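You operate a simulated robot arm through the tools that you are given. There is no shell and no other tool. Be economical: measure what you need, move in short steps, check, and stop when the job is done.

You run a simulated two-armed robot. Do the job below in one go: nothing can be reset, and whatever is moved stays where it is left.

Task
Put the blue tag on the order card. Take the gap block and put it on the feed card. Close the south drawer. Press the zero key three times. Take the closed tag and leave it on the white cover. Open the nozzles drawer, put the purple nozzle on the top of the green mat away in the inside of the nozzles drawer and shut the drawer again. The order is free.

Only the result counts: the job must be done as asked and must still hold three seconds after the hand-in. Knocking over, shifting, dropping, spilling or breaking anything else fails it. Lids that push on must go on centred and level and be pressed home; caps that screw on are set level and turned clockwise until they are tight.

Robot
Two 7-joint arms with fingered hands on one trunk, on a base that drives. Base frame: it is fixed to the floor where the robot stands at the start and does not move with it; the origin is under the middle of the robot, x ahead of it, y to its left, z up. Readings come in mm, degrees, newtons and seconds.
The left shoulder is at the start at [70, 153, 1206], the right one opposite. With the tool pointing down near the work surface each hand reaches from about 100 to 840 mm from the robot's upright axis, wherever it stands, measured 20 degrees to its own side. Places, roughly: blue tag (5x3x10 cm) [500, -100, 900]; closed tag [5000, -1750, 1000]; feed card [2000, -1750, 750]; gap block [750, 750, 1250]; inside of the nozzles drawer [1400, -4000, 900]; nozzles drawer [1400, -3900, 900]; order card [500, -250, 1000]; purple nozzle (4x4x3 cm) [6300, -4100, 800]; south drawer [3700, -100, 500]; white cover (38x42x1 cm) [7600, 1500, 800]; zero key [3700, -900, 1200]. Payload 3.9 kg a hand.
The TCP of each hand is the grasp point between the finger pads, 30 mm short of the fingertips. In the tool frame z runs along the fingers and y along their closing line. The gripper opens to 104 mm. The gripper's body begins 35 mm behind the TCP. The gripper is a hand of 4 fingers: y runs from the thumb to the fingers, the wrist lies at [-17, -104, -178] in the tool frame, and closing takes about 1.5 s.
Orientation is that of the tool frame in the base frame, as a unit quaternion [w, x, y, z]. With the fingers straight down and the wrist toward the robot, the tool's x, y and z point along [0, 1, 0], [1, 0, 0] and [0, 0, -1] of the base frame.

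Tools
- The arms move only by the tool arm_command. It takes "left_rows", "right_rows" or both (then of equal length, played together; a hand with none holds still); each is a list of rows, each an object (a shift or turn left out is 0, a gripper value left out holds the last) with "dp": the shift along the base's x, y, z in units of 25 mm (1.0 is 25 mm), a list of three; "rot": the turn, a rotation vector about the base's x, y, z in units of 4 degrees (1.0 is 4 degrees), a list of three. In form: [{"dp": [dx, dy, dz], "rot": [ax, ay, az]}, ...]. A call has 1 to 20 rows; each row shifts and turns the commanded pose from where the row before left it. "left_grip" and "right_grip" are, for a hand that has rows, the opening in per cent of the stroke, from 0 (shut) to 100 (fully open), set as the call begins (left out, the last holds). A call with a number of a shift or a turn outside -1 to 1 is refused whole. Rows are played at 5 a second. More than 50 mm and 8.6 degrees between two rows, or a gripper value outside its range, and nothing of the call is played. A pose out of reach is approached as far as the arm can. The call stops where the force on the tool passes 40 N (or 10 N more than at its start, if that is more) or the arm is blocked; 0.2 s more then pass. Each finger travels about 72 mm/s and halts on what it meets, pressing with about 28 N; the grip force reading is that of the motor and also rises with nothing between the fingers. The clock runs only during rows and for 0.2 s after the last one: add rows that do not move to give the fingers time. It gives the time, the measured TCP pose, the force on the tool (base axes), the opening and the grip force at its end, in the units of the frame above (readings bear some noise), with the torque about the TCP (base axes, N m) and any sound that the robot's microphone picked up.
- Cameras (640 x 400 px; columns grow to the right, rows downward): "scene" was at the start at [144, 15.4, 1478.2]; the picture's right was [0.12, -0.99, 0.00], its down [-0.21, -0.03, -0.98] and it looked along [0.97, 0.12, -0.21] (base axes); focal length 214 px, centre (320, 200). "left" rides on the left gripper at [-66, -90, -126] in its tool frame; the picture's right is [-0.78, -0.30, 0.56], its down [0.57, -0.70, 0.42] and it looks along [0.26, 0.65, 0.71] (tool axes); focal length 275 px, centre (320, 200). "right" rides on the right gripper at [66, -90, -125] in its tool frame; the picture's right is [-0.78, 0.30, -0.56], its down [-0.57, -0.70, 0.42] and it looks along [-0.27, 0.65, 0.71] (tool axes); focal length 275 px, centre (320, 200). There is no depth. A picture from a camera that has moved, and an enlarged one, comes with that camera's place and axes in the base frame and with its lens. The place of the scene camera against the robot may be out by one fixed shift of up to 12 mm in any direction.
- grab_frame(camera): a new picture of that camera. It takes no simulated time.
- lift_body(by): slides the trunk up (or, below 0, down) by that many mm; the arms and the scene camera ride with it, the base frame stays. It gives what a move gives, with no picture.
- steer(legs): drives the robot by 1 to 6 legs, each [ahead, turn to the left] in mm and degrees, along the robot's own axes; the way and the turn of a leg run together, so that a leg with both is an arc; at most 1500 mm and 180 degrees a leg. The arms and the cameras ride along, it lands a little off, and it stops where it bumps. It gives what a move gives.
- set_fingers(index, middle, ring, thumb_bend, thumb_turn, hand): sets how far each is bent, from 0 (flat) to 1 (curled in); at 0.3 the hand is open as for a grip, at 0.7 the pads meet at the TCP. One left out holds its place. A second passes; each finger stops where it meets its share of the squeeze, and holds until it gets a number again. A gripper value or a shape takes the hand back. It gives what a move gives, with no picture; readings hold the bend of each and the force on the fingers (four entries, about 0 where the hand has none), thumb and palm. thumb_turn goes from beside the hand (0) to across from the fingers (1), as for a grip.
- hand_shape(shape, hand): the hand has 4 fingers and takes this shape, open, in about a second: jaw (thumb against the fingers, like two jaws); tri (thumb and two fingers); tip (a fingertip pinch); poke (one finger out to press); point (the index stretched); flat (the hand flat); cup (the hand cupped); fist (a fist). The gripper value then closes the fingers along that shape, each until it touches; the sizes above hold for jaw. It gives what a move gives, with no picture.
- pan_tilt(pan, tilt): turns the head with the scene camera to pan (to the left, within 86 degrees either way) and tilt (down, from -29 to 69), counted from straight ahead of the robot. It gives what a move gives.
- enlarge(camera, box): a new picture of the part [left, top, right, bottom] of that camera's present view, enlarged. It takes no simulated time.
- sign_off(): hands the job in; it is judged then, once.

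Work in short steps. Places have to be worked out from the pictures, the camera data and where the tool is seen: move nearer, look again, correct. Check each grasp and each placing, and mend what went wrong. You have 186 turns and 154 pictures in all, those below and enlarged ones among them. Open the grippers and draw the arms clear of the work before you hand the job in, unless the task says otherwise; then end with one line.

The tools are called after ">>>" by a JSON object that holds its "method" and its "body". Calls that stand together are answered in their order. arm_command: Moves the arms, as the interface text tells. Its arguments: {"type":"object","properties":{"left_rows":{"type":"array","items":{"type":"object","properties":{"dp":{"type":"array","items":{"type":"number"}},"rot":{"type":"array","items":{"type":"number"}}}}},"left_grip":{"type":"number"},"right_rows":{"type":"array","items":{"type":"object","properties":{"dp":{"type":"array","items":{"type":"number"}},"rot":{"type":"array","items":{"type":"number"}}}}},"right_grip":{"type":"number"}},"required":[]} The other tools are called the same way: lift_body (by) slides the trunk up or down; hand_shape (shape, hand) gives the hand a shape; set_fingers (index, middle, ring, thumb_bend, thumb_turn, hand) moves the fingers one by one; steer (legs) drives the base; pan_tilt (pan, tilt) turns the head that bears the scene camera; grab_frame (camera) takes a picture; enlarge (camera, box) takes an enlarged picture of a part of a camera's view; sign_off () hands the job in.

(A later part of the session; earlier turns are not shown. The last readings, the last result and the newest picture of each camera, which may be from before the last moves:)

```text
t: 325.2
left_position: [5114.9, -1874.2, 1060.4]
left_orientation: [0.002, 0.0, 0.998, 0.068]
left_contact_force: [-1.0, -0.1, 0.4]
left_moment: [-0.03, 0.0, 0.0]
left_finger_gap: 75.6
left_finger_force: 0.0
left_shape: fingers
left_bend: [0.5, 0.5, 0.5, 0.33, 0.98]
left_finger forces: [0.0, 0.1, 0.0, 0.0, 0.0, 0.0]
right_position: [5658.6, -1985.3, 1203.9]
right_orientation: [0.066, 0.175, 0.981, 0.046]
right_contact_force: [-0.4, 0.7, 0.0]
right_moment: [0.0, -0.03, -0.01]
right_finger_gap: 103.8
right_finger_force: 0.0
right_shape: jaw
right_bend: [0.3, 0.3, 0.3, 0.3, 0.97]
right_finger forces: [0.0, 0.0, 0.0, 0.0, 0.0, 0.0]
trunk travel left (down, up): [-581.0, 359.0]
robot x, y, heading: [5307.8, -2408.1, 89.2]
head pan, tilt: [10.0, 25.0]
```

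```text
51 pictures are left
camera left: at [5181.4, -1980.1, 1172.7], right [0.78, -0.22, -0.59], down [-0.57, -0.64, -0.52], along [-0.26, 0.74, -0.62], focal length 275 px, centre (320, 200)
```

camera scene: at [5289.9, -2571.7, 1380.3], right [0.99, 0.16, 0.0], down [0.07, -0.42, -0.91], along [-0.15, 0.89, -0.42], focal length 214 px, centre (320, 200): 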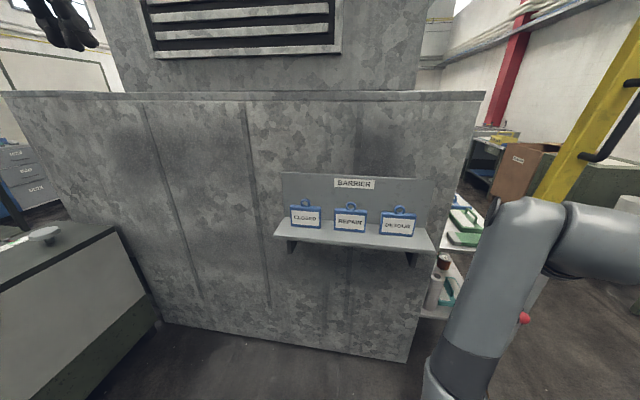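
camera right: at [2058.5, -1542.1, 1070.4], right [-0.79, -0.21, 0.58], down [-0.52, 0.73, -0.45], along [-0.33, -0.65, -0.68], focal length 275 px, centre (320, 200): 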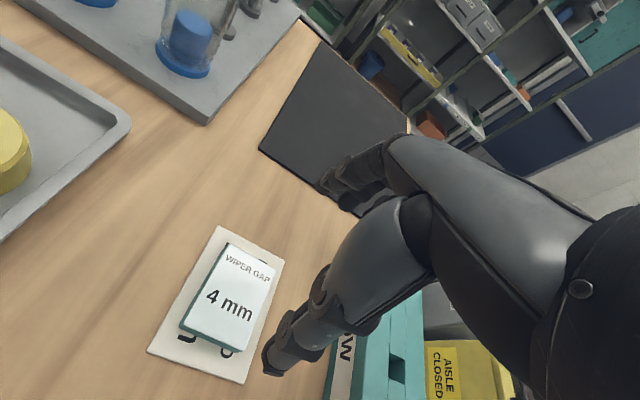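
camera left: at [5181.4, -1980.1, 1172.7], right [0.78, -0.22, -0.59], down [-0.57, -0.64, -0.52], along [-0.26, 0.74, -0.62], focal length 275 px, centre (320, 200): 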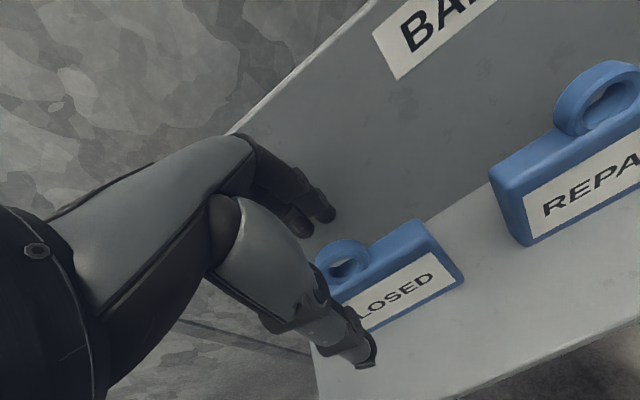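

Aligned. I lower 40 mm and close the fingers.

>>> {"method": "arm_command", "body": {"left_rows": [{"dp": [0, 0, -0.6]}, {"dp": [0, 0, -0.6]}, {"dp": [0, 0, -0.3]}, {"dp": [0, 0, 0]}]}}

>>> {"method": "set_fingers", "body": {"hand": "left", "index": 0.8, "middle": 0.8, "ring": 0.8, "thumb_bend": 0.8}}

>>> {"method": "grab_frame", "body": {"camera": "left"}}

```text
t: 326.2
left_position: [5113.7, -1874.4, 1022.8]
left_orientation: [0.001, 0.001, 0.998, 0.07]
left_contact_force: [-0.5, -0.2, 0.5]
left_moment: [0.06, -0.02, 0.0]
left_finger_gap: 75.9
left_finger_force: 0.0
left_shape: fingers
left_bend: [0.5, 0.5, 0.5, 0.33, 0.98]
left_finger forces: [0.1, 0.0, 0.0, 0.0, 0.1, 0.0]
right_position: [5659.1, -1985.3, 1203.2]
right_orientation: [0.065, 0.176, 0.981, 0.046]
right_contact_force: [-0.7, -1.5, 0.7]
right_moment: [0.01, 0.0, -0.01]
right_finger_gap: 104.0
right_finger_force: 0.1
right_shape: jaw
right_bend: [0.3, 0.3, 0.3, 0.3, 0.97]
right_finger forces: [0.1, 0.0, 0.1, 0.1, 0.1, 0.1]
trunk travel left (down, up): [-581.0, 359.0]
robot x, y, heading: [5304.3, -2409.8, 89.5]
head pan, tilt: [10.0, 25.0]
```

```text
t: 327.2
left_position: [5114.4, -1874.3, 1023.0]
left_orientation: [0.001, 0.0, 0.998, 0.069]
left_contact_force: [-0.3, 1.0, 0.0]
left_moment: [-0.02, 0.03, 0.0]
left_finger_gap: 22.0
left_finger_force: 20.1
left_shape: fingers
left_bend: [0.78, 0.79, 0.79, 0.54, 0.99]
left_finger forces: [7.8, 7.0, 4.8, 0.0, 20.1, 0.0]
right_position: [5659.1, -1985.1, 1204.3]
right_orientation: [0.066, 0.175, 0.981, 0.046]
right_contact_force: [-0.7, 0.1, 0.3]
right_moment: [-0.01, -0.03, 0.0]
right_finger_gap: 103.5
right_finger_force: 0.1
right_shape: jaw
right_bend: [0.3, 0.3, 0.3, 0.3, 0.97]
right_finger forces: [0.0, 0.0, 0.0, 0.0, 0.0, 0.1]
trunk travel left (down, up): [-581.0, 359.0]
robot x, y, heading: [5309.3, -2409.7, 89.3]
head pan, tilt: [10.0, 25.0]
```

```text
50 pictures are left
camera left: at [5180.7, -1979.9, 1135.0], right [0.78, -0.22, -0.59], down [-0.57, -0.64, -0.52], along [-0.26, 0.74, -0.62], focal length 275 px, centre (320, 200)
```

left: 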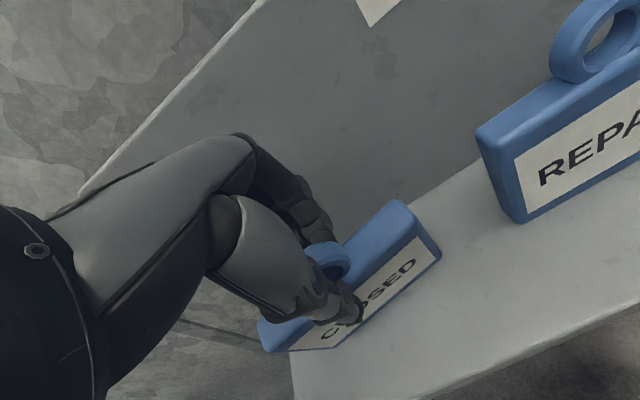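

Gripped with 20 N. I lift 80 mm and check.

>>> {"method": "arm_command", "body": {"left_rows": [{"dp": [0, 0, 0.4]}, {"dp": [0, 0, 0.8]}, {"dp": [0, 0, 0.8]}, {"dp": [0, 0, 0.8]}, {"dp": [0, -0.3, 0.8]}, {"dp": [0, 0, 0]}]}}

>>> {"method": "grab_frame", "body": {"camera": "left"}}

```text
t: 328.6
left_position: [5115.3, -1883.6, 1112.9]
left_orientation: [0.001, 0.0, 0.998, 0.069]
left_contact_force: [-1.3, 0.5, -1.4]
left_moment: [0.02, 0.02, 0.01]
left_finger_gap: 22.0
left_finger_force: 17.5
left_shape: fingers
left_bend: [0.78, 0.79, 0.8, 0.54, 1.0]
left_finger forces: [6.9, 10.3, 0.1, 0.0, 17.6, 0.0]
right_position: [5659.3, -1983.5, 1203.4]
right_orientation: [0.065, 0.176, 0.981, 0.046]
right_contact_force: [1.1, 0.4, 0.2]
right_moment: [0.01, 0.02, -0.01]
right_finger_gap: 103.5
right_finger_force: 0.0
right_shape: jaw
right_bend: [0.3, 0.3, 0.3, 0.3, 0.97]
right_finger forces: [0.0, 0.0, 0.0, 0.0, 0.0, 0.0]
trunk travel left (down, up): [-581.0, 359.0]
robot x, y, heading: [5299.9, -2413.4, 89.5]
head pan, tilt: [10.0, 25.0]
```

```text
49 pictures are left
camera left: at [5181.9, -1988.3, 1224.8], right [0.78, -0.22, -0.59], down [-0.57, -0.64, -0.52], along [-0.26, 0.74, -0.62], focal length 275 px, centre (320, 200)
```

left: 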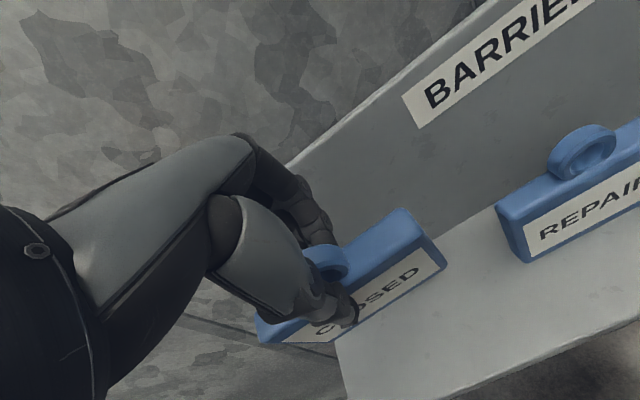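

The tag is held. I back out, drive east, and turn to look through the barrier gate toward the white cover.

>>> {"method": "steer", "body": {"legs": [[-550, 0], [0, -90], [1220, 0], [0, 90]]}}

>>> {"method": "pan_tilt", "body": {"pan": -10, "tilt": 15}}

>>> {"method": "grab_frame", "body": {"camera": "scene"}}

```text
t: 345.2
left_position: [6311.5, -2456.0, 1113.3]
left_orientation: [0.0, -0.009, 0.998, 0.068]
left_contact_force: [-0.2, -0.1, -0.6]
left_moment: [0.04, 0.01, 0.0]
left_finger_gap: 21.5
left_finger_force: 15.0
left_shape: fingers
left_bend: [0.79, 0.79, 0.8, 0.54, 1.0]
left_finger forces: [6.6, 8.8, 0.0, 0.1, 15.8, 0.0]
right_position: [6856.6, -2548.7, 1205.0]
right_orientation: [0.065, 0.168, 0.983, 0.047]
right_contact_force: [0.1, 0.5, 0.7]
right_moment: [0.01, -0.01, 0.01]
right_finger_gap: 104.0
right_finger_force: 0.0
right_shape: jaw
right_bend: [0.3, 0.3, 0.3, 0.3, 0.97]
right_finger forces: [0.0, 0.0, 0.0, 0.0, 0.0, 0.1]
trunk travel left (down, up): [-581.0, 359.0]
robot x, y, heading: [6512.4, -2983.8, 90.5]
head pan, tilt: [10.0, 25.0]
```

```text
t: 346.0
left_position: [6311.7, -2457.1, 1112.8]
left_orientation: [-0.001, -0.008, 0.998, 0.068]
left_contact_force: [0.0, -0.1, -2.4]
left_moment: [0.0, -0.02, -0.02]
left_finger_gap: 21.4
left_finger_force: 15.6
left_shape: fingers
left_bend: [0.79, 0.79, 0.8, 0.54, 1.0]
left_finger forces: [6.5, 8.7, 0.0, 0.1, 15.7, 0.0]
right_position: [6858.0, -2548.6, 1205.7]
right_orientation: [0.064, 0.167, 0.983, 0.046]
right_contact_force: [-0.8, 0.2, 0.3]
right_moment: [-0.02, -0.01, 0.01]
right_finger_gap: 103.5
right_finger_force: 0.0
right_shape: jaw
right_bend: [0.3, 0.3, 0.3, 0.3, 0.97]
right_finger forces: [0.0, 0.0, 0.0, 0.2, 0.0, 0.0]
trunk travel left (down, up): [-581.0, 359.0]
robot x, y, heading: [6512.9, -2980.3, 90.3]
head pan, tilt: [-10.0, 15.0]
```

```text
48 pictures are left
camera scene: at [6528.3, -2834.1, 1396.5], right [0.99, -0.17, 0.0], down [-0.04, -0.26, -0.97], along [0.16, 0.95, -0.26], focal length 214 px, centre (320, 200)
```

scene: 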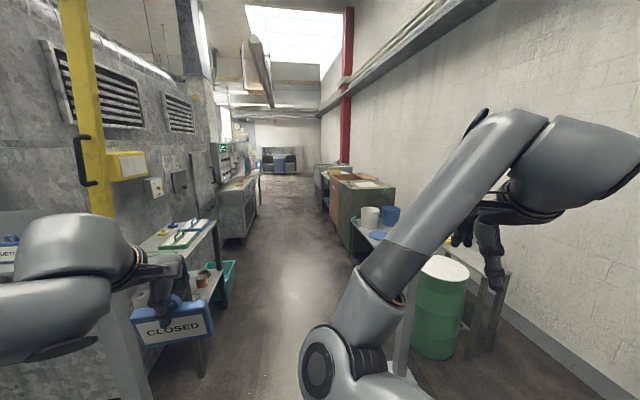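

The gate is open and the aisle clear along x≈6500. I drive north in stages and look.

>>> {"method": "steer", "body": {"legs": [[1400, 0], [1400, 0], [800, 0]]}}

>>> {"method": "pan_tilt", "body": {"pan": -35, "tilt": 15}}

>>> {"method": "grab_frame", "body": {"camera": "scene"}}

```text
t: 363.6
left_position: [6245.4, 1165.1, 1113.1]
left_orientation: [-0.001, -0.022, 0.997, 0.069]
left_contact_force: [0.3, 0.6, -2.1]
left_moment: [0.0, 0.01, -0.01]
left_finger_gap: 21.5
left_finger_force: 15.4
left_shape: fingers
left_bend: [0.79, 0.79, 0.8, 0.54, 1.0]
left_finger forces: [6.5, 8.9, 0.0, 0.0, 15.7, 0.0]
right_position: [6793.4, 1089.0, 1204.3]
right_orientation: [0.064, 0.154, 0.985, 0.047]
right_contact_force: [0.2, 0.4, 1.3]
right_moment: [-0.01, 0.03, 0.02]
right_finger_gap: 103.8
right_finger_force: 0.1
right_shape: jaw
right_bend: [0.3, 0.3, 0.3, 0.3, 0.97]
right_finger forces: [0.0, 0.1, 0.0, 0.0, 0.0, 0.1]
trunk travel left (down, up): [-581.0, 359.0]
robot x, y, heading: [6459.8, 645.9, 92.1]
head pan, tilt: [-10.0, 15.0]
```

```text
t: 364.5
left_position: [6245.5, 1166.2, 1113.5]
left_orientation: [-0.001, -0.023, 0.997, 0.068]
left_contact_force: [0.4, -1.1, -0.7]
left_moment: [0.02, 0.0, -0.01]
left_finger_gap: 21.6
left_finger_force: 15.7
left_shape: fingers
left_bend: [0.79, 0.79, 0.8, 0.54, 1.0]
left_finger forces: [6.5, 8.8, 0.0, 0.0, 15.8, 0.0]
right_position: [6792.8, 1088.8, 1204.5]
right_orientation: [0.065, 0.154, 0.985, 0.048]
right_contact_force: [-0.5, 0.3, 1.3]
right_moment: [0.0, -0.02, 0.0]
right_finger_gap: 103.6
right_finger_force: 0.0
right_shape: jaw
right_bend: [0.3, 0.3, 0.3, 0.3, 0.97]
right_finger forces: [0.0, 0.0, 0.1, 0.1, 0.0, 0.0]
trunk travel left (down, up): [-581.0, 359.0]
robot x, y, heading: [6457.3, 647.9, 91.9]
head pan, tilt: [-35.0, 15.0]
```

```text
47 pictures are left
camera scene: at [6510.6, 779.9, 1396.5], right [0.84, -0.54, 0.0], down [-0.14, -0.22, -0.97], along [0.53, 0.81, -0.26], focal length 214 px, centre (320, 200)
```

scene: 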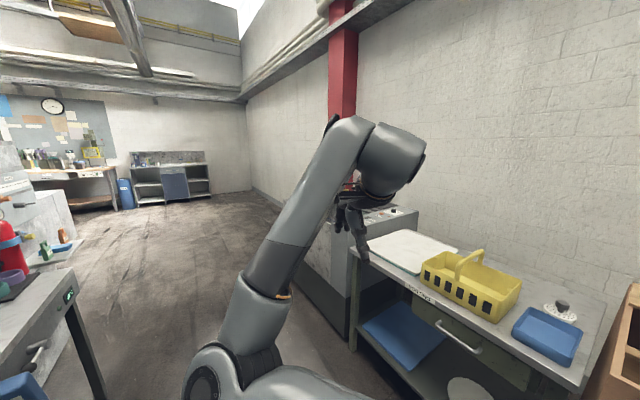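

The white cover lies at about [7550,1435,800]. I drive level with it, turn to face it and approach.

>>> {"method": "steer", "body": {"legs": [[590, 0], [0, -92], [420, 0]]}}

>>> {"method": "pan_tilt", "body": {"pan": 5, "tilt": 35}}

>>> {"method": "grab_frame", "body": {"camera": "scene"}}

>>> {"method": "grab_frame", "body": {"camera": "left"}}

```text
t: 373.8
left_position: [7378.9, 1459.4, 1113.5]
left_orientation: [0.048, 0.688, 0.722, 0.049]
left_contact_force: [0.8, -0.6, -1.3]
left_moment: [-0.06, -0.01, 0.02]
left_finger_gap: 20.9
left_finger_force: 15.3
left_shape: fingers
left_bend: [0.79, 0.79, 0.8, 0.54, 1.0]
left_finger forces: [6.6, 8.3, 0.1, 0.0, 15.2, 0.1]
right_position: [7305.0, 910.0, 1206.0]
right_orientation: [0.079, 0.804, 0.589, -0.012]
right_contact_force: [-0.1, 0.3, -0.1]
right_moment: [0.02, 0.02, -0.02]
right_finger_gap: 103.8
right_finger_force: 0.0
right_shape: jaw
right_bend: [0.3, 0.3, 0.3, 0.3, 0.97]
right_finger forces: [0.1, 0.0, 0.1, 0.1, 0.0, 0.0]
trunk travel left (down, up): [-581.0, 359.0]
robot x, y, heading: [6861.9, 1238.8, 2.1]
head pan, tilt: [-35.0, 15.0]
```

```text
t: 374.9
left_position: [7379.7, 1458.1, 1113.7]
left_orientation: [0.048, 0.688, 0.722, 0.049]
left_contact_force: [-0.1, 0.1, -2.9]
left_moment: [-0.01, -0.01, -0.01]
left_finger_gap: 21.1
left_finger_force: 15.0
left_shape: fingers
left_bend: [0.79, 0.79, 0.8, 0.54, 1.0]
left_finger forces: [6.7, 8.3, 0.1, 0.1, 15.2, 0.0]
right_position: [7304.3, 910.9, 1205.7]
right_orientation: [0.078, 0.804, 0.589, -0.012]
right_contact_force: [-0.4, 0.0, 0.8]
right_moment: [0.01, 0.02, -0.01]
right_finger_gap: 103.5
right_finger_force: 0.1
right_shape: jaw
right_bend: [0.3, 0.3, 0.3, 0.3, 0.97]
right_finger forces: [0.0, 0.0, 0.0, 0.0, 0.1, 0.0]
trunk travel left (down, up): [-581.0, 359.0]
robot x, y, heading: [6861.5, 1240.4, 2.3]
head pan, tilt: [5.0, 35.0]
```

```text
46 pictures are left
camera scene: at [7000.6, 1259.2, 1364.6], right [0.12, -0.99, 0.0], down [-0.57, -0.07, -0.82], along [0.81, 0.1, -0.57], focal length 214 px, centre (320, 200)
```

scene: 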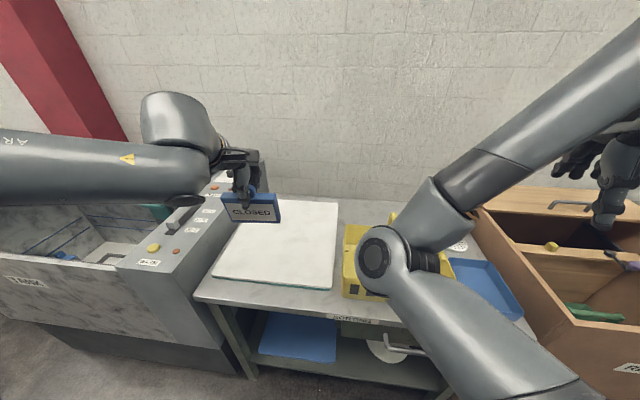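

```text
45 pictures are left
camera left: at [7277.2, 1388.5, 1224.7], right [-0.18, -0.79, -0.59], down [-0.66, 0.54, -0.52], along [0.73, 0.3, -0.62], focal length 275 px, centre (320, 200)
```

left: 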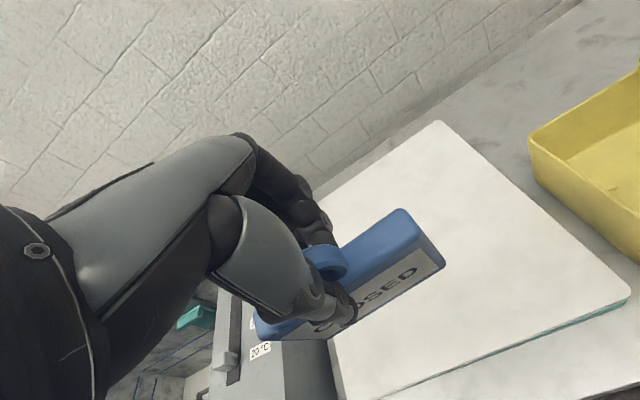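

The cover spans x 7364–7759, y 1275–1690, top z≈805. I extend the left hand over it and lower.

>>> {"method": "arm_command", "body": {"left_rows": [{"dp": [0.8, 0.1, 0]}, {"dp": [0.8, 0.1, 0]}, {"dp": [0.8, 0.1, 0]}, {"dp": [0.8, 0.1, -0.2]}, {"dp": [0.8, 0.1, -0.4]}, {"dp": [0.8, 0, -0.8]}, {"dp": [0, 0, -0.8]}, {"dp": [0, 0, -0.8]}, {"dp": [0, 0, -0.8]}, {"dp": [0, 0, -0.8]}, {"dp": [0, 0, -0.8]}, {"dp": [0, 0, -0.8]}, {"dp": [0, 0, 0]}]}}

>>> {"method": "grab_frame", "body": {"camera": "scene"}}

>>> {"method": "grab_frame", "body": {"camera": "left"}}

```text
t: 377.7
left_position: [7495.9, 1474.7, 959.5]
left_orientation: [0.048, 0.688, 0.723, 0.049]
left_contact_force: [-0.5, 0.1, -2.4]
left_moment: [0.01, 0.0, -0.01]
left_finger_gap: 21.0
left_finger_force: 15.2
left_shape: fingers
left_bend: [0.79, 0.79, 0.8, 0.54, 1.0]
left_finger forces: [7.0, 8.1, 0.0, 0.1, 15.3, 0.0]
left hand out of reach, approached as far as the arm can: row 12
right_position: [7304.6, 909.5, 1205.3]
right_orientation: [0.08, 0.804, 0.589, -0.012]
right_contact_force: [0.4, 0.3, 0.0]
right_moment: [-0.03, -0.02, -0.03]
right_finger_gap: 103.7
right_finger_force: 0.1
right_shape: jaw
right_bend: [0.3, 0.3, 0.3, 0.3, 0.97]
right_finger forces: [0.0, 0.0, 0.0, 0.1, 0.0, 0.0]
trunk travel left (down, up): [-581.0, 359.0]
robot x, y, heading: [6864.9, 1241.4, 2.0]
head pan, tilt: [5.0, 35.0]
```

```text
44 pictures are left
camera scene: at [7000.5, 1259.0, 1364.5], right [0.13, -0.99, 0.0], down [-0.57, -0.07, -0.82], along [0.81, 0.1, -0.57], focal length 214 px, centre (320, 200)
```

scene: 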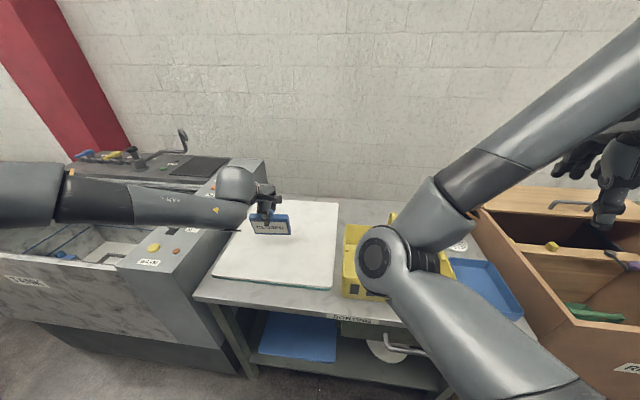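

```text
43 pictures are left
camera left: at [7392.9, 1403.9, 1071.5], right [-0.18, -0.79, -0.59], down [-0.66, 0.54, -0.52], along [0.73, 0.3, -0.62], focal length 275 px, centre (320, 200)
```

left: 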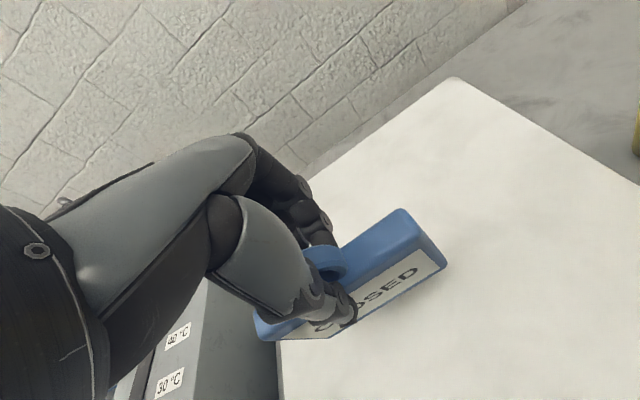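

I try continuing downward by arm.

>>> {"method": "arm_command", "body": {"left_rows": [{"dp": [0.2, -0.2, -0.4]}, {"dp": [0.2, -0.2, -0.4]}, {"dp": [0, 0, -0.4]}, {"dp": [0, 0, 0]}]}}

```text
t: 378.7
left_position: [7485.8, 1477.3, 941.8]
left_orientation: [0.048, 0.688, 0.723, 0.049]
left_contact_force: [0.2, 0.2, -2.0]
left_moment: [-0.02, -0.04, -0.01]
left_finger_gap: 21.0
left_finger_force: 15.6
left_shape: fingers
left_bend: [0.79, 0.79, 0.8, 0.54, 1.0]
left_finger forces: [7.0, 8.0, 0.1, 0.0, 15.4, 0.1]
left hand out of reach, approached as far as the arm can: row 1, 2, 3
right_position: [7304.9, 910.5, 1204.9]
right_orientation: [0.08, 0.804, 0.589, -0.011]
right_contact_force: [0.0, 0.5, 0.1]
right_moment: [-0.01, -0.02, 0.0]
right_finger_gap: 103.5
right_finger_force: 0.2
right_shape: jaw
right_bend: [0.3, 0.3, 0.3, 0.3, 0.97]
right_finger forces: [0.1, 0.0, 0.1, 0.0, 0.1, 0.1]
trunk travel left (down, up): [-581.0, 359.0]
robot x, y, heading: [6860.1, 1240.7, 2.1]
head pan, tilt: [5.0, 35.0]
```

The arm is at full stretch; moving 40 mm back toward me lets it go lower, still well inside the cover.

>>> {"method": "arm_command", "body": {"left_rows": [{"dp": [-0.6, -0.1, 0]}, {"dp": [-0.6, 0, 0]}, {"dp": [-0.4, 0, -0.3]}, {"dp": [0, 0, -0.4]}, {"dp": [0, 0, -0.3]}, {"dp": [0, 0, 0]}]}}

>>> {"method": "enlarge", "body": {"camera": "scene", "box": [190, 150, 350, 310]}}

```text
t: 380.1
left_position: [7446.8, 1473.0, 917.1]
left_orientation: [0.048, 0.688, 0.722, 0.049]
left_contact_force: [0.9, -0.5, -0.3]
left_moment: [0.01, -0.05, 0.0]
left_finger_gap: 20.7
left_finger_force: 15.4
left_shape: fingers
left_bend: [0.79, 0.79, 0.8, 0.54, 1.0]
left_finger forces: [7.1, 8.0, 0.0, 0.0, 15.3, 0.0]
right_position: [7305.4, 910.5, 1204.9]
right_orientation: [0.08, 0.804, 0.589, -0.012]
right_contact_force: [-0.2, 1.1, 1.1]
right_moment: [-0.02, -0.01, -0.02]
right_finger_gap: 103.7
right_finger_force: 0.1
right_shape: jaw
right_bend: [0.3, 0.3, 0.3, 0.3, 0.97]
right_finger forces: [0.0, 0.0, 0.0, 0.0, 0.1, 0.0]
trunk travel left (down, up): [-581.0, 359.0]
robot x, y, heading: [6861.6, 1240.2, 2.3]
head pan, tilt: [5.0, 35.0]
```

```text
2.50 times, centred on (270, 230) of scene
camera zoom: at [7000.6, 1259.3, 1364.5], right [0.13, -0.99, 0.0], down [-0.57, -0.07, -0.82], along [0.81, 0.1, -0.57], focal length 536 px, centre (445, 125)
```

zoom: 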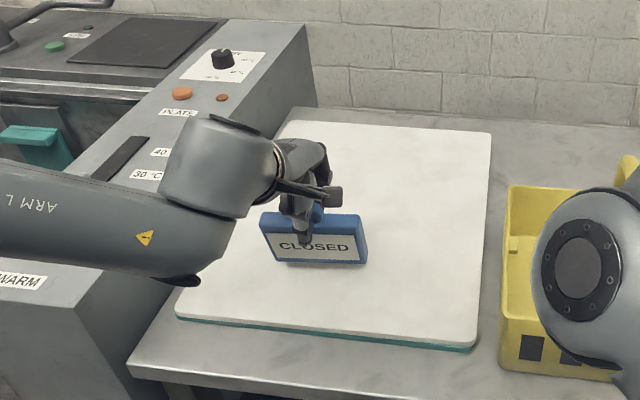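

Nearly down. I inch downward to contact.

>>> {"method": "arm_command", "body": {"left_rows": [{"dp": [0, 0, -0.15]}, {"dp": [0, 0, -0.1]}, {"dp": [0, 0, -0.1]}, {"dp": [0, 0, 0]}]}}

```text
t: 381.1
left_position: [7445.3, 1473.1, 906.9]
left_orientation: [0.047, 0.688, 0.723, 0.049]
left_contact_force: [-0.6, 1.2, -2.3]
left_moment: [0.0, 0.02, -0.03]
left_finger_gap: 20.9
left_finger_force: 15.4
left_shape: fingers
left_bend: [0.79, 0.79, 0.8, 0.54, 1.0]
left_finger forces: [7.1, 8.0, 0.0, 0.1, 15.3, 0.0]
right_position: [7305.8, 910.8, 1204.9]
right_orientation: [0.08, 0.804, 0.589, -0.012]
right_contact_force: [0.0, -0.2, 0.1]
right_moment: [0.0, 0.03, -0.01]
right_finger_gap: 104.1
right_finger_force: 0.1
right_shape: jaw
right_bend: [0.3, 0.3, 0.3, 0.3, 0.97]
right_finger forces: [0.0, 0.0, 0.0, 0.0, 0.1, 0.1]
trunk travel left (down, up): [-581.0, 359.0]
robot x, y, heading: [6862.9, 1246.4, 2.0]
head pan, tilt: [5.0, 35.0]
```

>>> {"method": "arm_command", "body": {"left_rows": [{"dp": [0, 0, -0.12]}, {"dp": [0, 0, -0.12]}, {"dp": [0, 0, 0]}]}}

>>> {"method": "grab_frame", "body": {"camera": "left"}}

```text
t: 381.9
left_position: [7446.2, 1472.8, 902.8]
left_orientation: [0.049, 0.688, 0.722, 0.05]
left_contact_force: [1.0, 0.1, 1.9]
left_moment: [0.0, 0.02, 0.01]
left_finger_gap: 21.1
left_finger_force: 16.0
left_shape: fingers
left_bend: [0.79, 0.79, 0.8, 0.54, 1.0]
left_finger forces: [7.5, 8.7, 0.1, 0.0, 15.9, 0.0]
right_position: [7304.3, 910.6, 1204.3]
right_orientation: [0.08, 0.805, 0.588, -0.011]
right_contact_force: [0.1, -0.3, -0.4]
right_moment: [0.06, 0.0, 0.01]
right_finger_gap: 103.7
right_finger_force: 0.0
right_shape: jaw
right_bend: [0.3, 0.3, 0.3, 0.3, 0.97]
right_finger forces: [0.0, 0.1, 0.0, 0.0, 0.0, 0.0]
trunk travel left (down, up): [-581.0, 359.0]
robot x, y, heading: [6864.0, 1242.5, 2.1]
head pan, tilt: [5.0, 35.0]
```

```text
41 pictures are left
camera left: at [7344.2, 1402.6, 1013.7], right [-0.18, -0.79, -0.59], down [-0.66, 0.54, -0.52], along [0.73, 0.3, -0.62], focal length 275 px, centre (320, 200)
```

left: 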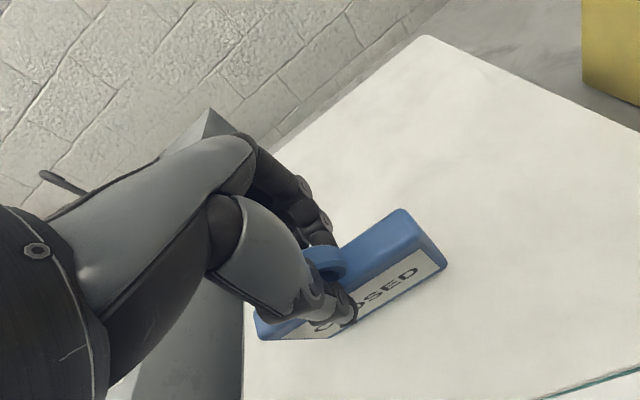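

Contact is beginning; one more small step.

>>> {"method": "arm_command", "body": {"left_rows": [{"dp": [0, 0, -0.08]}, {"dp": [0, 0, -0.06]}, {"dp": [0, 0, 0]}]}}

```text
t: 382.7
left_position: [7445.4, 1472.5, 901.7]
left_orientation: [0.049, 0.688, 0.722, 0.052]
left_contact_force: [-0.4, 0.5, 15.5]
left_moment: [0.01, 0.12, 0.05]
left_finger_gap: 21.2
left_finger_force: 20.5
left_shape: fingers
left_bend: [0.79, 0.79, 0.8, 0.54, 1.0]
left_finger forces: [11.5, 10.9, 0.1, 0.0, 18.9, 0.1]
right_position: [7302.4, 910.0, 1206.4]
right_orientation: [0.08, 0.804, 0.589, -0.011]
right_contact_force: [0.8, -0.8, 0.8]
right_moment: [0.05, -0.02, 0.01]
right_finger_gap: 103.8
right_finger_force: 0.0
right_shape: jaw
right_bend: [0.3, 0.3, 0.3, 0.3, 0.97]
right_finger forces: [0.1, 0.1, 0.0, 0.0, 0.0, 0.1]
trunk travel left (down, up): [-581.0, 359.0]
robot x, y, heading: [6864.9, 1239.6, 2.3]
head pan, tilt: [5.0, 35.0]
```

Firm contact. I ease and open gently.

>>> {"method": "arm_command", "body": {"left_rows": [{"dp": [0, 0, 0.06]}, {"dp": [0, 0, 0]}]}}

>>> {"method": "set_fingers", "body": {"hand": "left", "index": 0.55, "middle": 0.55, "ring": 0.55, "thumb_bend": 0.38}}

>>> {"method": "grab_frame", "body": {"camera": "left"}}

```text
t: 383.3
left_position: [7445.7, 1472.5, 901.0]
left_orientation: [0.048, 0.688, 0.722, 0.05]
left_contact_force: [0.3, -0.8, 11.5]
left_moment: [-0.01, 0.04, 0.04]
left_finger_gap: 21.1
left_finger_force: 20.7
left_shape: fingers
left_bend: [0.79, 0.79, 0.8, 0.54, 1.0]
left_finger forces: [11.2, 10.9, 0.0, 0.0, 18.9, 0.0]
right_position: [7302.6, 909.3, 1205.2]
right_orientation: [0.08, 0.804, 0.589, -0.01]
right_contact_force: [-0.6, -0.4, -0.7]
right_moment: [0.01, 0.03, -0.01]
right_finger_gap: 103.6
right_finger_force: 0.2
right_shape: jaw
right_bend: [0.3, 0.3, 0.3, 0.3, 0.97]
right_finger forces: [0.1, 0.0, 0.0, 0.1, 0.0, 0.0]
trunk travel left (down, up): [-581.0, 359.0]
robot x, y, heading: [6861.6, 1243.1, 2.7]
head pan, tilt: [5.0, 35.0]
```

```text
t: 384.3
left_position: [7445.6, 1473.1, 901.5]
left_orientation: [0.048, 0.688, 0.722, 0.051]
left_contact_force: [2.3, -2.8, 16.0]
left_moment: [0.51, -0.06, -0.08]
left_finger_gap: 62.1
left_finger_force: 7.8
left_shape: fingers
left_bend: [0.55, 0.55, 0.82, 0.38, 0.98]
left_finger forces: [0.0, 0.0, 15.8, 0.0, 0.1, 0.0]
right_position: [7303.1, 909.2, 1204.9]
right_orientation: [0.079, 0.804, 0.589, -0.011]
right_contact_force: [0.3, -0.2, 0.7]
right_moment: [-0.02, -0.03, -0.01]
right_finger_gap: 103.6
right_finger_force: 0.1
right_shape: jaw
right_bend: [0.3, 0.3, 0.3, 0.3, 0.97]
right_finger forces: [0.0, 0.1, 0.0, 0.1, 0.0, 0.1]
trunk travel left (down, up): [-581.0, 359.0]
robot x, y, heading: [6866.6, 1242.4, 2.1]
head pan, tilt: [5.0, 35.0]
```

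```text
40 pictures are left
camera left: at [7343.0, 1401.8, 1012.8], right [-0.18, -0.79, -0.59], down [-0.66, 0.54, -0.52], along [0.73, 0.3, -0.62], focal length 275 px, centre (320, 200)
```

left: 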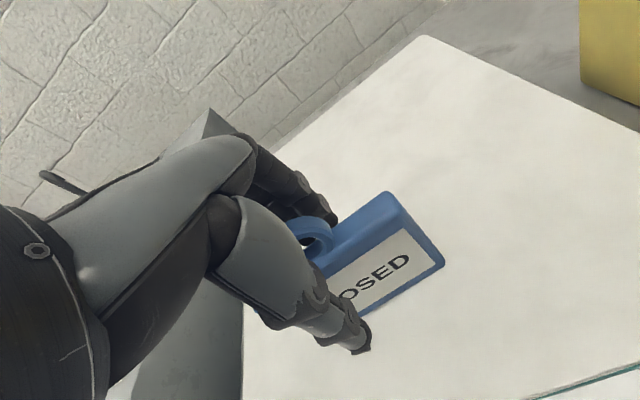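

The ring finger did not open; something holds it. I look closer.

>>> {"method": "enlarge", "body": {"camera": "left", "box": [230, 150, 460, 380]}}

>>> {"method": "enlarge", "body": {"camera": "scene", "box": [220, 170, 320, 270]}}

```text
1.74 times, centred on (345, 265) of left
camera zoom: at [7343.0, 1401.8, 1012.8], right [-0.18, -0.79, -0.59], down [-0.66, 0.54, -0.52], along [0.73, 0.3, -0.62], focal length 479 px, centre (276, 87)
```

zoom: 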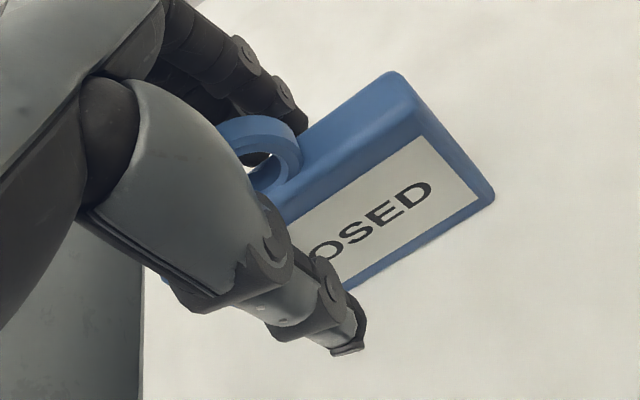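

```text
4.00 times, centred on (270, 220) of scene
camera zoom: at [6998.7, 1257.6, 1364.8], right [0.12, -0.99, 0.0], down [-0.57, -0.07, -0.82], along [0.81, 0.1, -0.57], focal length 858 px, centre (520, 120)
```

zoom: 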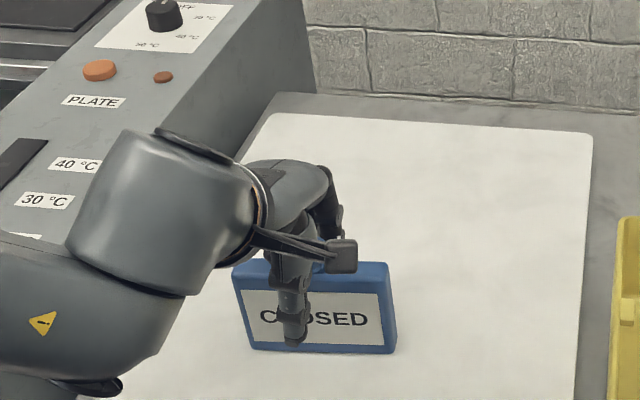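

The ring finger seems hooked over the tag's top edge. I relax it inward, then lift slightly and look.

>>> {"method": "set_fingers", "body": {"hand": "left", "ring": 0.82}}

>>> {"method": "arm_command", "body": {"left_rows": [{"dp": [0, 0, 0.3]}, {"dp": [0, 0, 0.3]}, {"dp": [0, 0, 0]}]}}

>>> {"method": "grab_frame", "body": {"camera": "left"}}

```text
t: 385.3
left_position: [7445.6, 1472.6, 899.2]
left_orientation: [0.047, 0.688, 0.723, 0.049]
left_contact_force: [-0.1, 0.3, -0.2]
left_moment: [0.02, 0.01, -0.01]
left_finger_gap: 62.2
left_finger_force: 0.0
left_shape: fingers
left_bend: [0.55, 0.55, 0.82, 0.38, 0.98]
left_finger forces: [0.1, 0.1, 0.1, 0.1, 0.0, 0.0]
right_position: [7304.8, 909.7, 1205.7]
right_orientation: [0.079, 0.804, 0.589, -0.012]
right_contact_force: [0.2, 0.4, 0.2]
right_moment: [-0.03, -0.01, -0.02]
right_finger_gap: 103.5
right_finger_force: 0.0
right_shape: jaw
right_bend: [0.3, 0.3, 0.3, 0.3, 0.97]
right_finger forces: [0.1, 0.1, 0.0, 0.1, 0.0, 0.1]
trunk travel left (down, up): [-581.0, 359.0]
robot x, y, heading: [6861.9, 1241.7, 1.9]
head pan, tilt: [5.0, 35.0]
```

```text
t: 386.1
left_position: [7446.3, 1473.3, 914.9]
left_orientation: [0.048, 0.688, 0.723, 0.049]
left_contact_force: [0.7, 0.0, 0.4]
left_moment: [0.01, -0.01, 0.0]
left_finger_gap: 62.3
left_finger_force: 0.0
left_shape: fingers
left_bend: [0.55, 0.55, 0.82, 0.38, 0.98]
left_finger forces: [0.0, 0.0, 0.0, 0.0, 0.0, 0.0]
right_position: [7304.4, 910.0, 1203.6]
right_orientation: [0.08, 0.804, 0.589, -0.012]
right_contact_force: [0.0, -0.1, -0.1]
right_moment: [0.0, -0.01, -0.01]
right_finger_gap: 103.7
right_finger_force: 0.1
right_shape: jaw
right_bend: [0.3, 0.3, 0.3, 0.3, 0.97]
right_finger forces: [0.0, 0.0, 0.0, 0.0, 0.1, 0.0]
trunk travel left (down, up): [-581.0, 359.0]
robot x, y, heading: [6866.7, 1239.8, 2.6]
head pan, tilt: [5.0, 35.0]
```

```text
37 pictures are left
camera left: at [7344.1, 1402.7, 1026.4], right [-0.18, -0.79, -0.59], down [-0.66, 0.54, -0.52], along [0.73, 0.3, -0.62], focal length 275 px, centre (320, 200)
```

left: 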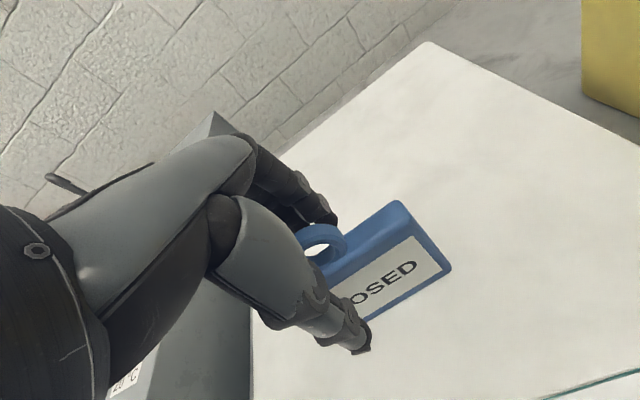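

Free; the tag stays put. I lift 40 mm more, open the ring finger, and rise clear.

>>> {"method": "arm_command", "body": {"left_rows": [{"dp": [0, 0, 0.5]}, {"dp": [0, 0, 0.6]}, {"dp": [0, 0, 0.8]}, {"dp": [0, 0, 0.8]}, {"dp": [0, 0, 0.8]}, {"dp": [0, 0, 0.8]}, {"dp": [0, 0, 0.8]}, {"dp": [-0.8, 0, 0.8]}, {"dp": [-0.8, 0, 0.8]}, {"dp": [-0.8, 0, 0.8]}, {"dp": [0, 0, 0]}]}}

>>> {"method": "hand_shape", "body": {"hand": "left", "shape": "jaw"}}

>>> {"method": "enlarge", "body": {"camera": "scene", "box": [190, 150, 350, 310]}}

```text
t: 388.5
left_position: [7386.8, 1474.1, 1104.1]
left_orientation: [0.047, 0.688, 0.722, 0.049]
left_contact_force: [1.8, 0.2, 0.2]
left_moment: [-0.02, -0.03, 0.01]
left_finger_gap: 62.3
left_finger_force: 0.1
left_shape: fingers
left_bend: [0.55, 0.55, 0.82, 0.38, 0.98]
left_finger forces: [0.0, 0.1, 0.0, 0.1, 0.0, 0.0]
right_position: [7305.1, 910.4, 1204.0]
right_orientation: [0.079, 0.805, 0.588, -0.012]
right_contact_force: [-0.1, -0.1, -0.2]
right_moment: [-0.04, 0.0, -0.01]
right_finger_gap: 103.4
right_finger_force: 0.1
right_shape: jaw
right_bend: [0.3, 0.3, 0.3, 0.3, 0.97]
right_finger forces: [0.1, 0.1, 0.0, 0.1, 0.0, 0.0]
trunk travel left (down, up): [-581.0, 359.0]
robot x, y, heading: [6860.6, 1241.7, 2.2]
head pan, tilt: [5.0, 35.0]
```

```text
t: 389.4
left_position: [7385.7, 1473.3, 1103.9]
left_orientation: [0.049, 0.688, 0.723, 0.049]
left_contact_force: [-0.3, -0.5, 0.4]
left_moment: [0.0, 0.02, 0.02]
left_finger_gap: 103.7
left_finger_force: 0.0
left_shape: jaw
left_bend: [0.3, 0.3, 0.3, 0.3, 0.97]
left_finger forces: [0.0, 0.0, 0.0, 0.0, 0.1, 0.0]
right_position: [7303.8, 910.2, 1203.8]
right_orientation: [0.08, 0.805, 0.588, -0.011]
right_contact_force: [0.1, -0.5, 0.4]
right_moment: [0.04, -0.05, 0.02]
right_finger_gap: 103.6
right_finger_force: 0.1
right_shape: jaw
right_bend: [0.3, 0.3, 0.3, 0.3, 0.97]
right_finger forces: [0.0, 0.1, 0.0, 0.0, 0.0, 0.1]
trunk travel left (down, up): [-581.0, 359.0]
robot x, y, heading: [6859.4, 1242.5, 2.1]
head pan, tilt: [5.0, 35.0]
```

```text
2.50 times, centred on (270, 230) of scene
camera zoom: at [7000.3, 1259.2, 1364.6], right [0.13, -0.99, 0.0], down [-0.57, -0.07, -0.82], along [0.81, 0.1, -0.57], focal length 536 px, centre (445, 125)
```

zoom: 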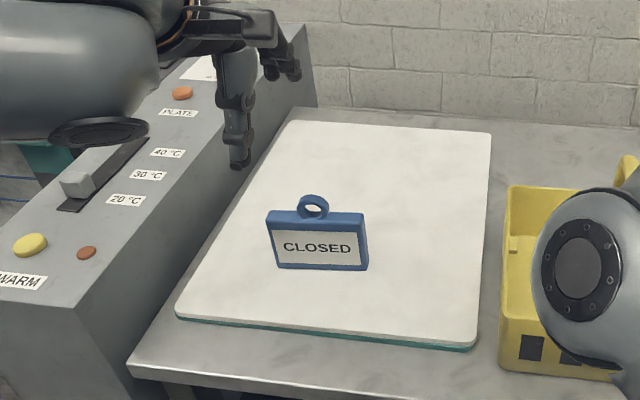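

The CLOSED tag stands on the white cover. Next the purple nozzle at [6300,-4100]. I back out and drive south down the aisle.

>>> {"method": "steer", "body": {"legs": [[-310, 0], [0, -92], [1450, 0], [1450, 0], [1350, 0]]}}

>>> {"method": "pan_tilt", "body": {"pan": 0, "tilt": 25}}

>>> {"method": "grab_frame", "body": {"camera": "scene"}}

```text
t: 415.5
left_position: [6626.1, -3604.1, 1103.9]
left_orientation: [0.07, 0.997, -0.034, -0.003]
left_contact_force: [0.4, 0.5, 0.8]
left_moment: [0.02, 0.0, 0.0]
left_finger_gap: 103.9
left_finger_force: 0.0
left_shape: jaw
left_bend: [0.3, 0.3, 0.3, 0.3, 0.97]
left_finger forces: [0.0, 0.0, 0.1, 0.0, 0.0, 0.0]
right_position: [6075.9, -3457.8, 1204.3]
right_orientation: [0.045, 0.974, -0.21, -0.068]
right_contact_force: [0.1, 0.5, 0.1]
right_moment: [-0.02, -0.04, -0.03]
right_finger_gap: 103.4
right_finger_force: 0.0
right_shape: jaw
right_bend: [0.3, 0.3, 0.3, 0.3, 0.97]
right_finger forces: [0.0, 0.1, 0.0, 0.0, 0.1, 0.0]
trunk travel left (down, up): [-581.0, 359.0]
robot x, y, heading: [6458.1, -3056.2, -94.4]
head pan, tilt: [5.0, 35.0]
```

```text
t: 416.3
left_position: [6626.9, -3604.7, 1104.3]
left_orientation: [0.069, 0.997, -0.034, -0.002]
left_contact_force: [0.0, 0.2, 0.1]
left_moment: [0.01, 0.01, 0.03]
left_finger_gap: 103.3
left_finger_force: 0.1
left_shape: jaw
left_bend: [0.3, 0.3, 0.3, 0.3, 0.97]
left_finger forces: [0.0, 0.0, 0.0, 0.0, 0.0, 0.0]
right_position: [6076.0, -3458.2, 1204.1]
right_orientation: [0.043, 0.975, -0.21, -0.067]
right_contact_force: [0.2, 0.3, 0.6]
right_moment: [0.01, -0.01, -0.02]
right_finger_gap: 103.7
right_finger_force: 0.1
right_shape: jaw
right_bend: [0.3, 0.3, 0.3, 0.3, 0.97]
right_finger forces: [0.1, 0.1, 0.1, 0.0, 0.0, 0.0]
trunk travel left (down, up): [-581.0, 359.0]
robot x, y, heading: [6455.1, -3054.2, -94.9]
head pan, tilt: [0.0, 25.0]
```

```text
35 pictures are left
camera scene: at [6447.4, -3194.6, 1380.2], right [-1.0, 0.08, 0.0], down [0.03, 0.42, -0.91], along [-0.07, -0.9, -0.42], focal length 214 px, centre (320, 200)
```

scene: 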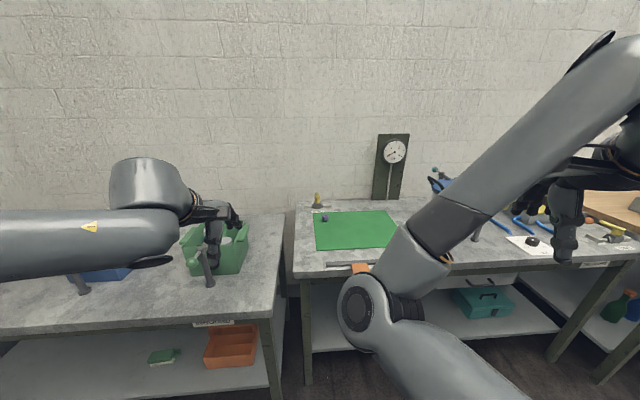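

>>> {"method": "enlarge", "body": {"camera": "scene", "box": [285, 175, 445, 285]}}

```text
3.64 times, centred on (365, 230) of scene
camera zoom: at [6447.4, -3194.6, 1380.2], right [-1.0, 0.08, 0.0], down [0.03, 0.42, -0.91], along [-0.07, -0.9, -0.42], focal length 780 px, centre (156, 91)
```

zoom: 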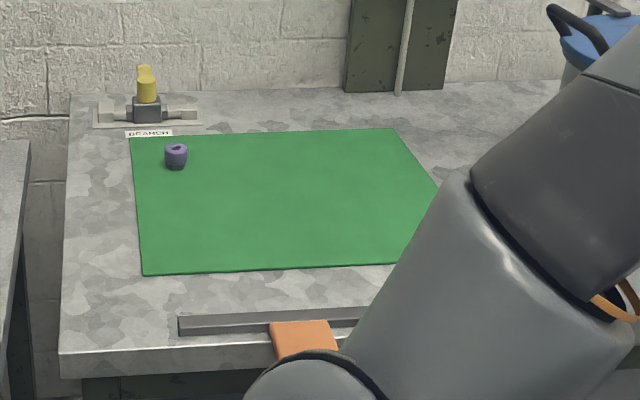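

The purple nozzle is at about [6343,-4166] on the mat's back-left corner; bench front at y≈-3791. I shift west so the left hand lines up.

>>> {"method": "steer", "body": {"legs": [[0, -85], [280, 0], [0, 89.5], [340, 0]]}}

>>> {"method": "lift_body", "body": {"by": -90}}

>>> {"method": "grab_frame", "body": {"camera": "scene"}}

>>> {"method": "grab_frame", "body": {"camera": "left"}}

```text
t: 427.6
left_position: [6369.3, -3924.1, 1104.4]
left_orientation: [0.068, 0.998, -0.004, -0.001]
left_contact_force: [0.6, 0.3, -0.7]
left_moment: [0.02, 0.02, 0.02]
left_finger_gap: 103.5
left_finger_force: 0.0
left_shape: jaw
left_bend: [0.3, 0.3, 0.3, 0.3, 0.97]
left_finger forces: [0.0, 0.1, 0.0, 0.0, 0.0, 0.0]
right_position: [5811.5, -3810.9, 1204.8]
right_orientation: [0.046, 0.98, -0.18, -0.066]
right_contact_force: [0.6, 0.5, 0.5]
right_moment: [-0.04, 0.0, -0.02]
right_finger_gap: 103.8
right_finger_force: 0.0
right_shape: jaw
right_bend: [0.3, 0.3, 0.3, 0.3, 0.97]
right_finger forces: [0.0, 0.0, 0.0, 0.0, 0.0, 0.0]
trunk travel left (down, up): [-581.0, 359.0]
robot x, y, heading: [6171.6, -3388.5, -91.3]
head pan, tilt: [0.0, 25.0]
```

```text
t: 428.8
left_position: [6368.5, -3924.5, 1014.6]
left_orientation: [0.068, 0.998, -0.004, -0.001]
left_contact_force: [-0.3, -0.4, 0.3]
left_moment: [-0.01, 0.0, -0.01]
left_finger_gap: 103.6
left_finger_force: 0.0
left_shape: jaw
left_bend: [0.3, 0.3, 0.3, 0.3, 0.97]
left_finger forces: [0.1, 0.0, 0.1, 0.1, 0.1, 0.0]
right_position: [5810.9, -3811.1, 1115.1]
right_orientation: [0.046, 0.98, -0.182, -0.066]
right_contact_force: [-0.4, -0.9, -0.2]
right_moment: [-0.02, 0.02, 0.0]
right_finger_gap: 103.4
right_finger_force: 0.1
right_shape: jaw
right_bend: [0.3, 0.3, 0.3, 0.3, 0.97]
right_finger forces: [0.0, 0.0, 0.1, 0.0, 0.0, 0.0]
trunk travel left (down, up): [-491.0, 449.0]
robot x, y, heading: [6164.9, -3388.2, -91.1]
head pan, tilt: [0.0, 25.0]
```

```text
33 pictures are left
camera scene: at [6166.6, -3526.3, 1290.4], right [-1.0, 0.02, 0.0], down [0.01, 0.42, -0.91], along [-0.02, -0.91, -0.42], focal length 214 px, centre (320, 200)
```

scene: 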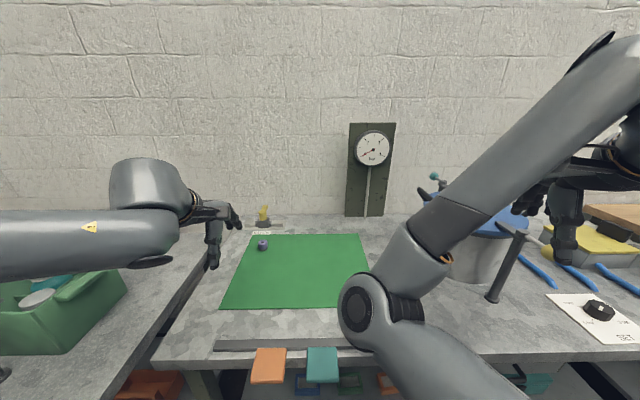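

```text
32 pictures are left
camera left: at [6304.5, -3816.7, 1125.6], right [-0.77, 0.22, -0.59], down [0.58, 0.63, -0.52], along [0.26, -0.74, -0.62], focal length 275 px, centre (320, 200)
```

left: 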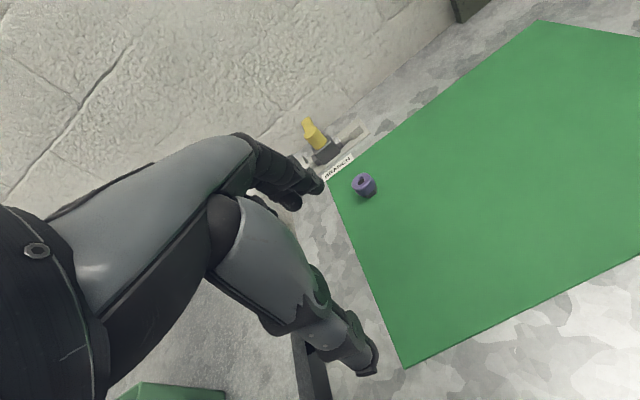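

Nozzle centre ≈[6350,-4139], mat top ≈815. I drive 50 mm closer, untilt the hand and reach over it at height.

>>> {"method": "steer", "body": {"legs": [[50, 0]]}}

>>> {"method": "arm_command", "body": {"left_rows": [{"dp": [-0.2, -0.8, 0], "rot": [0.5, 0, 0]}, {"dp": [-0.2, -0.8, 0], "rot": [0.5, 0, 0]}, {"dp": [-0.2, -0.8, 0], "rot": [0.5, 0, 0]}, {"dp": [-0.2, -0.8, -0.2], "rot": [0.5, 0, 0]}, {"dp": [0, -0.8, -0.2]}, {"dp": [0, -0.8, -0.2]}, {"dp": [0, -0.8, -0.2]}, {"dp": [0, -0.8, -0.2]}, {"dp": [0, 0, 0]}]}}

>>> {"method": "grab_frame", "body": {"camera": "left"}}

```text
t: 429.7
left_position: [6367.4, -3974.1, 1015.7]
left_orientation: [0.069, 0.998, -0.005, -0.001]
left_contact_force: [0.1, 0.4, 0.2]
left_moment: [0.0, -0.01, -0.01]
left_finger_gap: 103.5
left_finger_force: 0.1
left_shape: jaw
left_bend: [0.3, 0.3, 0.3, 0.3, 0.97]
left_finger forces: [0.0, 0.0, 0.0, 0.1, 0.0, 0.1]
right_position: [5812.0, -3860.3, 1117.2]
right_orientation: [0.048, 0.98, -0.18, -0.065]
right_contact_force: [0.5, 0.1, -0.6]
right_moment: [0.0, 0.03, 0.01]
right_finger_gap: 103.9
right_finger_force: 0.0
right_shape: jaw
right_bend: [0.3, 0.3, 0.3, 0.3, 0.97]
right_finger forces: [0.0, 0.1, 0.0, 0.0, 0.0, 0.0]
trunk travel left (down, up): [-491.0, 449.0]
robot x, y, heading: [6164.9, -3440.5, -91.2]
head pan, tilt: [0.0, 25.0]
```

```text
t: 431.7
left_position: [6370.0, -4102.8, 989.5]
left_orientation: [0.0, 1.0, -0.004, -0.002]
left_contact_force: [-0.2, -0.2, 0.4]
left_moment: [-0.01, 0.03, 0.02]
left_finger_gap: 103.6
left_finger_force: 0.2
left_shape: jaw
left_bend: [0.3, 0.3, 0.3, 0.3, 0.97]
left_finger forces: [0.1, 0.1, 0.0, 0.0, 0.0, 0.0]
left hand out of reach, approached as far as the arm can: row 6, 7, 8
right_position: [5810.9, -3861.8, 1114.1]
right_orientation: [0.046, 0.98, -0.18, -0.066]
right_contact_force: [0.3, 0.2, 0.6]
right_moment: [0.0, 0.02, 0.03]
right_finger_gap: 103.7
right_finger_force: 0.0
right_shape: jaw
right_bend: [0.3, 0.3, 0.3, 0.3, 0.97]
right_finger forces: [0.0, 0.0, 0.0, 0.1, 0.0, 0.1]
trunk travel left (down, up): [-491.0, 449.0]
robot x, y, heading: [6167.4, -3438.9, -90.8]
head pan, tilt: [0.0, 25.0]
```

```text
31 pictures are left
camera left: at [6304.0, -4011.7, 1115.1], right [-0.78, 0.3, -0.56], down [0.58, 0.7, -0.43], along [0.26, -0.65, -0.71], focal length 275 px, centre (320, 200)
```

left: 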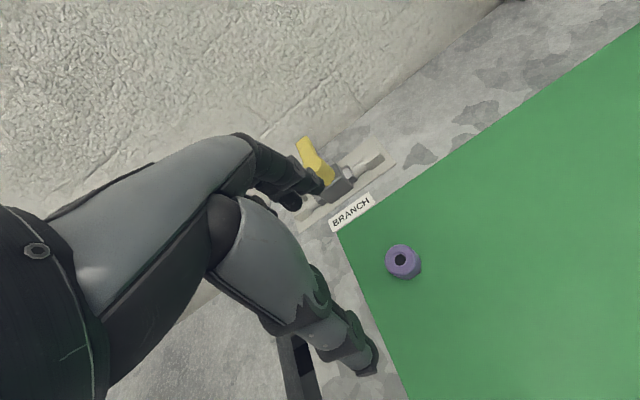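

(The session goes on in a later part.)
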